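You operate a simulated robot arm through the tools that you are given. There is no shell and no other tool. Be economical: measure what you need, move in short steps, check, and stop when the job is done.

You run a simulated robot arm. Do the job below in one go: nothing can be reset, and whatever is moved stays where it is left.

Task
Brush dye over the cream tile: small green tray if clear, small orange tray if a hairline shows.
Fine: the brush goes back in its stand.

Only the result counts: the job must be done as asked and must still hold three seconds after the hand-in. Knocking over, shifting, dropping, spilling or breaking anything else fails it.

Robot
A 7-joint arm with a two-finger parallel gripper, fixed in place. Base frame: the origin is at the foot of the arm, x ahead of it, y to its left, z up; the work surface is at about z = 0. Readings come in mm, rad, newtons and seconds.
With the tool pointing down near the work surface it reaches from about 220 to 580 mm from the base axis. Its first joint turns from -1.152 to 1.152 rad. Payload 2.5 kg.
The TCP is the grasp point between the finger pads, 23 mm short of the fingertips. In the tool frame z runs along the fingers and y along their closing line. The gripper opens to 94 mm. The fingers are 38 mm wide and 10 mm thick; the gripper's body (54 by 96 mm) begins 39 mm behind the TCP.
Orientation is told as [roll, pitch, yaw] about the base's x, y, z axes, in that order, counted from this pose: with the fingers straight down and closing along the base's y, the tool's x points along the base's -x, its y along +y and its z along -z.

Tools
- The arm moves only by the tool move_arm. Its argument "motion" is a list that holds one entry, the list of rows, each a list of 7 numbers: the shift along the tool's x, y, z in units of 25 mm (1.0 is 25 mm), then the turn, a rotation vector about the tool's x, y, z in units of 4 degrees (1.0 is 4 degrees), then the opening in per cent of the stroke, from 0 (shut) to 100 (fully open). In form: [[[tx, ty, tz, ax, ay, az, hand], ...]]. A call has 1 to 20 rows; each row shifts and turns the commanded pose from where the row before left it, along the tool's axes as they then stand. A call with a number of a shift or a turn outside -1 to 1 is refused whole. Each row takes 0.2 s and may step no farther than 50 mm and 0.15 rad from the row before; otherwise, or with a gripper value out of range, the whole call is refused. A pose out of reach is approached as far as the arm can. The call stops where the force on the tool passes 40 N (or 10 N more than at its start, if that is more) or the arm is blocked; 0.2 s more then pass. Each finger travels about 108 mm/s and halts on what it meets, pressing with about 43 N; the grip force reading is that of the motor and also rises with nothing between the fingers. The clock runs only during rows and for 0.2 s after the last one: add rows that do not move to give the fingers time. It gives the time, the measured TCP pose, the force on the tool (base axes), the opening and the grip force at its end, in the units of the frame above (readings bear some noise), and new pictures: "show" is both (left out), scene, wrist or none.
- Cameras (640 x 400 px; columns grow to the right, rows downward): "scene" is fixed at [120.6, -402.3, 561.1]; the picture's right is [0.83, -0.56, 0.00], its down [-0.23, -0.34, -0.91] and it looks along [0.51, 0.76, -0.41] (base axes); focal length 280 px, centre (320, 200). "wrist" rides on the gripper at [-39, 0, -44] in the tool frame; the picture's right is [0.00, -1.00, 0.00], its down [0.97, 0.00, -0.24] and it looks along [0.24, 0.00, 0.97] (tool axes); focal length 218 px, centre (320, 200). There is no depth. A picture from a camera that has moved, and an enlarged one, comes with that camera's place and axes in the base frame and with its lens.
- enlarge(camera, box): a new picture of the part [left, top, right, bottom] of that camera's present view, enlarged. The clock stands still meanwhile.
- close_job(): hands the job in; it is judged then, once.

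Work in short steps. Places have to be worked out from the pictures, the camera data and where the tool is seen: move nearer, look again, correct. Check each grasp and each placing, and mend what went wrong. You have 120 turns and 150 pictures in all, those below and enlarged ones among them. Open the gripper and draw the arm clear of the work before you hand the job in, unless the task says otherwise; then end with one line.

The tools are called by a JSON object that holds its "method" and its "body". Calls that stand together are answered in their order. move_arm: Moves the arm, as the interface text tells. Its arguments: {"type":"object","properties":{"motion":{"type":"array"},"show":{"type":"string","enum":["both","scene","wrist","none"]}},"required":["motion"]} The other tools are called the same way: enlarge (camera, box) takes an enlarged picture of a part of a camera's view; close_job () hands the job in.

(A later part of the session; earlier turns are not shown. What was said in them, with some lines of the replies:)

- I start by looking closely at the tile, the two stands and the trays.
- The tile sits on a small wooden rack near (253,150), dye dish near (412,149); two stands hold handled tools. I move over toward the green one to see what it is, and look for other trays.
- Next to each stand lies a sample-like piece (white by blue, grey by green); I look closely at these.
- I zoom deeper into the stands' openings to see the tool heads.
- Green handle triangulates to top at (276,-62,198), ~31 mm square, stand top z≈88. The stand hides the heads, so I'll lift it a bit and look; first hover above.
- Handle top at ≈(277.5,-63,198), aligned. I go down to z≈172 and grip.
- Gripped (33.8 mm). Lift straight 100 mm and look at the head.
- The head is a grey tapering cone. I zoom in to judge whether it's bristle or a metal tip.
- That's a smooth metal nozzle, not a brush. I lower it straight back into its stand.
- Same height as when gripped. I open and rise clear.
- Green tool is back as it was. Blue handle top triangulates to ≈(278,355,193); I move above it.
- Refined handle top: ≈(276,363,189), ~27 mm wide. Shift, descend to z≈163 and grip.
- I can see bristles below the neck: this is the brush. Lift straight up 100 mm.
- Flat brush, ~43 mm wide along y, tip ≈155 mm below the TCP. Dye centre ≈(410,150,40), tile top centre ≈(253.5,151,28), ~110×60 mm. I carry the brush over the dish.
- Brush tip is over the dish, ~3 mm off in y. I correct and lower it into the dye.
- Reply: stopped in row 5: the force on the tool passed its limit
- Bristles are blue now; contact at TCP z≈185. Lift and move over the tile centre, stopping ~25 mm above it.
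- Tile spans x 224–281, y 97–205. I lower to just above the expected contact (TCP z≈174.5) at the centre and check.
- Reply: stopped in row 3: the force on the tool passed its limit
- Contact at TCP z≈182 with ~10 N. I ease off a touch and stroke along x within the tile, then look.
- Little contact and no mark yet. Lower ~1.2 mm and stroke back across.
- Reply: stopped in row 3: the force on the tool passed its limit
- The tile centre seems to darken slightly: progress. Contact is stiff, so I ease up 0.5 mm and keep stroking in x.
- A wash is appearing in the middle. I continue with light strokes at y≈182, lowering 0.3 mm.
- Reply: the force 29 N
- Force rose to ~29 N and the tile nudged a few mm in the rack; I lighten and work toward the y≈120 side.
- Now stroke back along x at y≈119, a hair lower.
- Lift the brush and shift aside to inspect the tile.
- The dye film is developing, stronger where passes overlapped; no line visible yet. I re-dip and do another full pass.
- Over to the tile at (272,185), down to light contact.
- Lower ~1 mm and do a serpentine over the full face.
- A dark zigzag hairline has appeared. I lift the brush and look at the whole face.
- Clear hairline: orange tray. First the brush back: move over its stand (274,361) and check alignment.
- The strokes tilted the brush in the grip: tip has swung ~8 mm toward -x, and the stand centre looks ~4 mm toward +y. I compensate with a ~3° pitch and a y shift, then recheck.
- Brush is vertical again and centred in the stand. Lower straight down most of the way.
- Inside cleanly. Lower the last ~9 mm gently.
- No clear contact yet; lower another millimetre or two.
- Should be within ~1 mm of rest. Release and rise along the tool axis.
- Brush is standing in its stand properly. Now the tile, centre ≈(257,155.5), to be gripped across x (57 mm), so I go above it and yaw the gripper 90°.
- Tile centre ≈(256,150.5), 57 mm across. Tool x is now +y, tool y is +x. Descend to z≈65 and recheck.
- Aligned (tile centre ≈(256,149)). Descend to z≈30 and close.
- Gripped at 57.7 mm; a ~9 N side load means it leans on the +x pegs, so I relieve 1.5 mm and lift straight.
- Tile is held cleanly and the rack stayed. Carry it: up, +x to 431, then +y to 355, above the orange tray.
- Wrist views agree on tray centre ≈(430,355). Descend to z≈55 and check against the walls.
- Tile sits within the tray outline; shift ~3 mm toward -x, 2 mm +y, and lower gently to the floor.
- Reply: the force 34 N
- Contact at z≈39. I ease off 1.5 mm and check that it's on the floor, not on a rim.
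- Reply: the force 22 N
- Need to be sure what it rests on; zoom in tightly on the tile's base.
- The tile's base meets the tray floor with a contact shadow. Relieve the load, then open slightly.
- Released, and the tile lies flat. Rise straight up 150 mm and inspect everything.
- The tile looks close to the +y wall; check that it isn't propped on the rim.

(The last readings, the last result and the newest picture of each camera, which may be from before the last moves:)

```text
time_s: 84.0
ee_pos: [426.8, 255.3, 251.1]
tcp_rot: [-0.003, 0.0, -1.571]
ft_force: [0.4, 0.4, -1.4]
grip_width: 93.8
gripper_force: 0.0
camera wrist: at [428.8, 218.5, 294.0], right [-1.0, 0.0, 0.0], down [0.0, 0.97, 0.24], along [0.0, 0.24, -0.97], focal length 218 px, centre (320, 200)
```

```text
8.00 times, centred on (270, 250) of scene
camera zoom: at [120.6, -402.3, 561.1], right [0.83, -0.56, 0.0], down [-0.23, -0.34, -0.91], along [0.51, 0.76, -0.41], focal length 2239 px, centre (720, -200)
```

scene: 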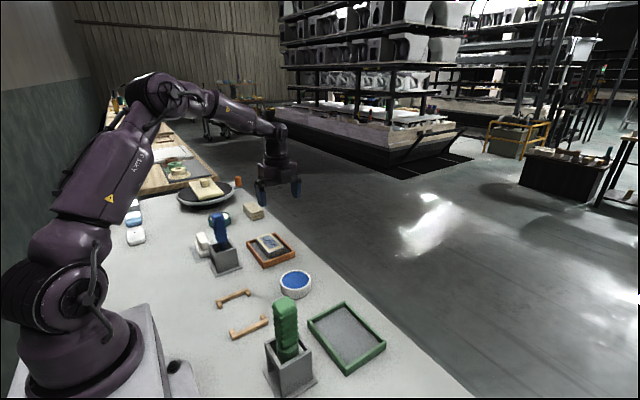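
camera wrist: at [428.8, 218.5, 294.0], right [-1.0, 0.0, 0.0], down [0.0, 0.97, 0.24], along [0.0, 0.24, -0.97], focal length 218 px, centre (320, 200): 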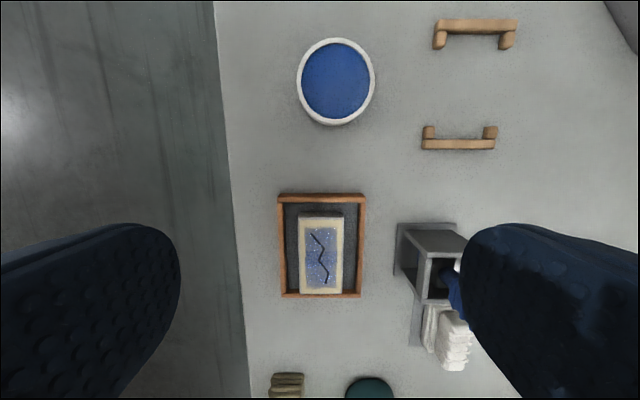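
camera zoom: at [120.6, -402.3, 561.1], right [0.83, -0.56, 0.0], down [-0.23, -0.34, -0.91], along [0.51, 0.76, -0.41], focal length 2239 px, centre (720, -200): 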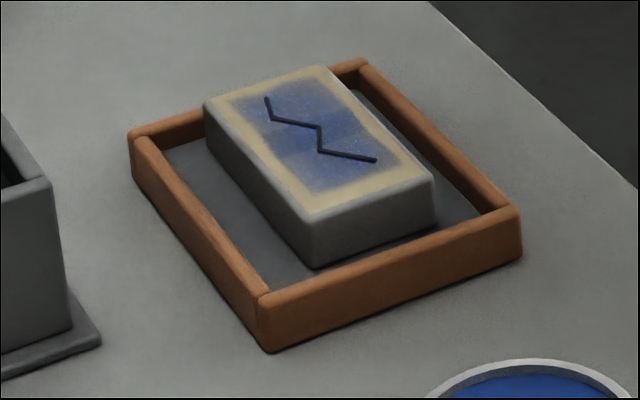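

Zoom once more on the far corner.

{"method": "enlarge", "body": {"camera": "scene", "box": [252, 228, 290, 262]}}

```text
11.76 times, centred on (271, 245) of scene
camera zoom: at [120.6, -402.3, 561.1], right [0.83, -0.56, 0.0], down [-0.23, -0.34, -0.91], along [0.51, 0.76, -0.41], focal length 3292 px, centre (896, -329)
```

zoom: 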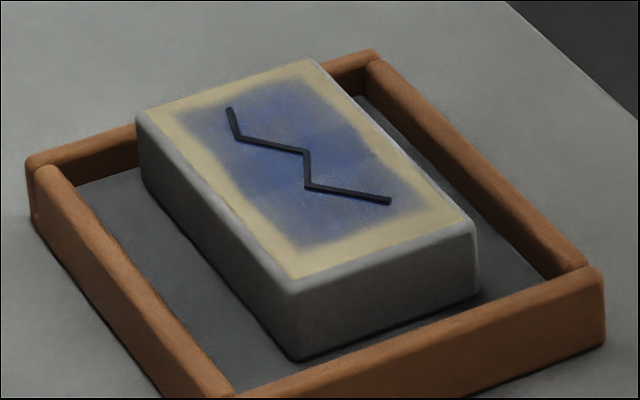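

The tile's base meets the floor along its whole side, just inside the +y wall, so it isn't propped. The brush is in its stand, nothing else has moved, and the gripper is open and clear. I hand the job in.

{"method": "close_job", "body": {}}

```text
The job is handed in.
```

I brushed the cream tile with dye and a hairline showed, so it is now in the small orange tray and the brush is back in its stand. To find the brush I also lifted the green-handled tool, and put it back in its stand.
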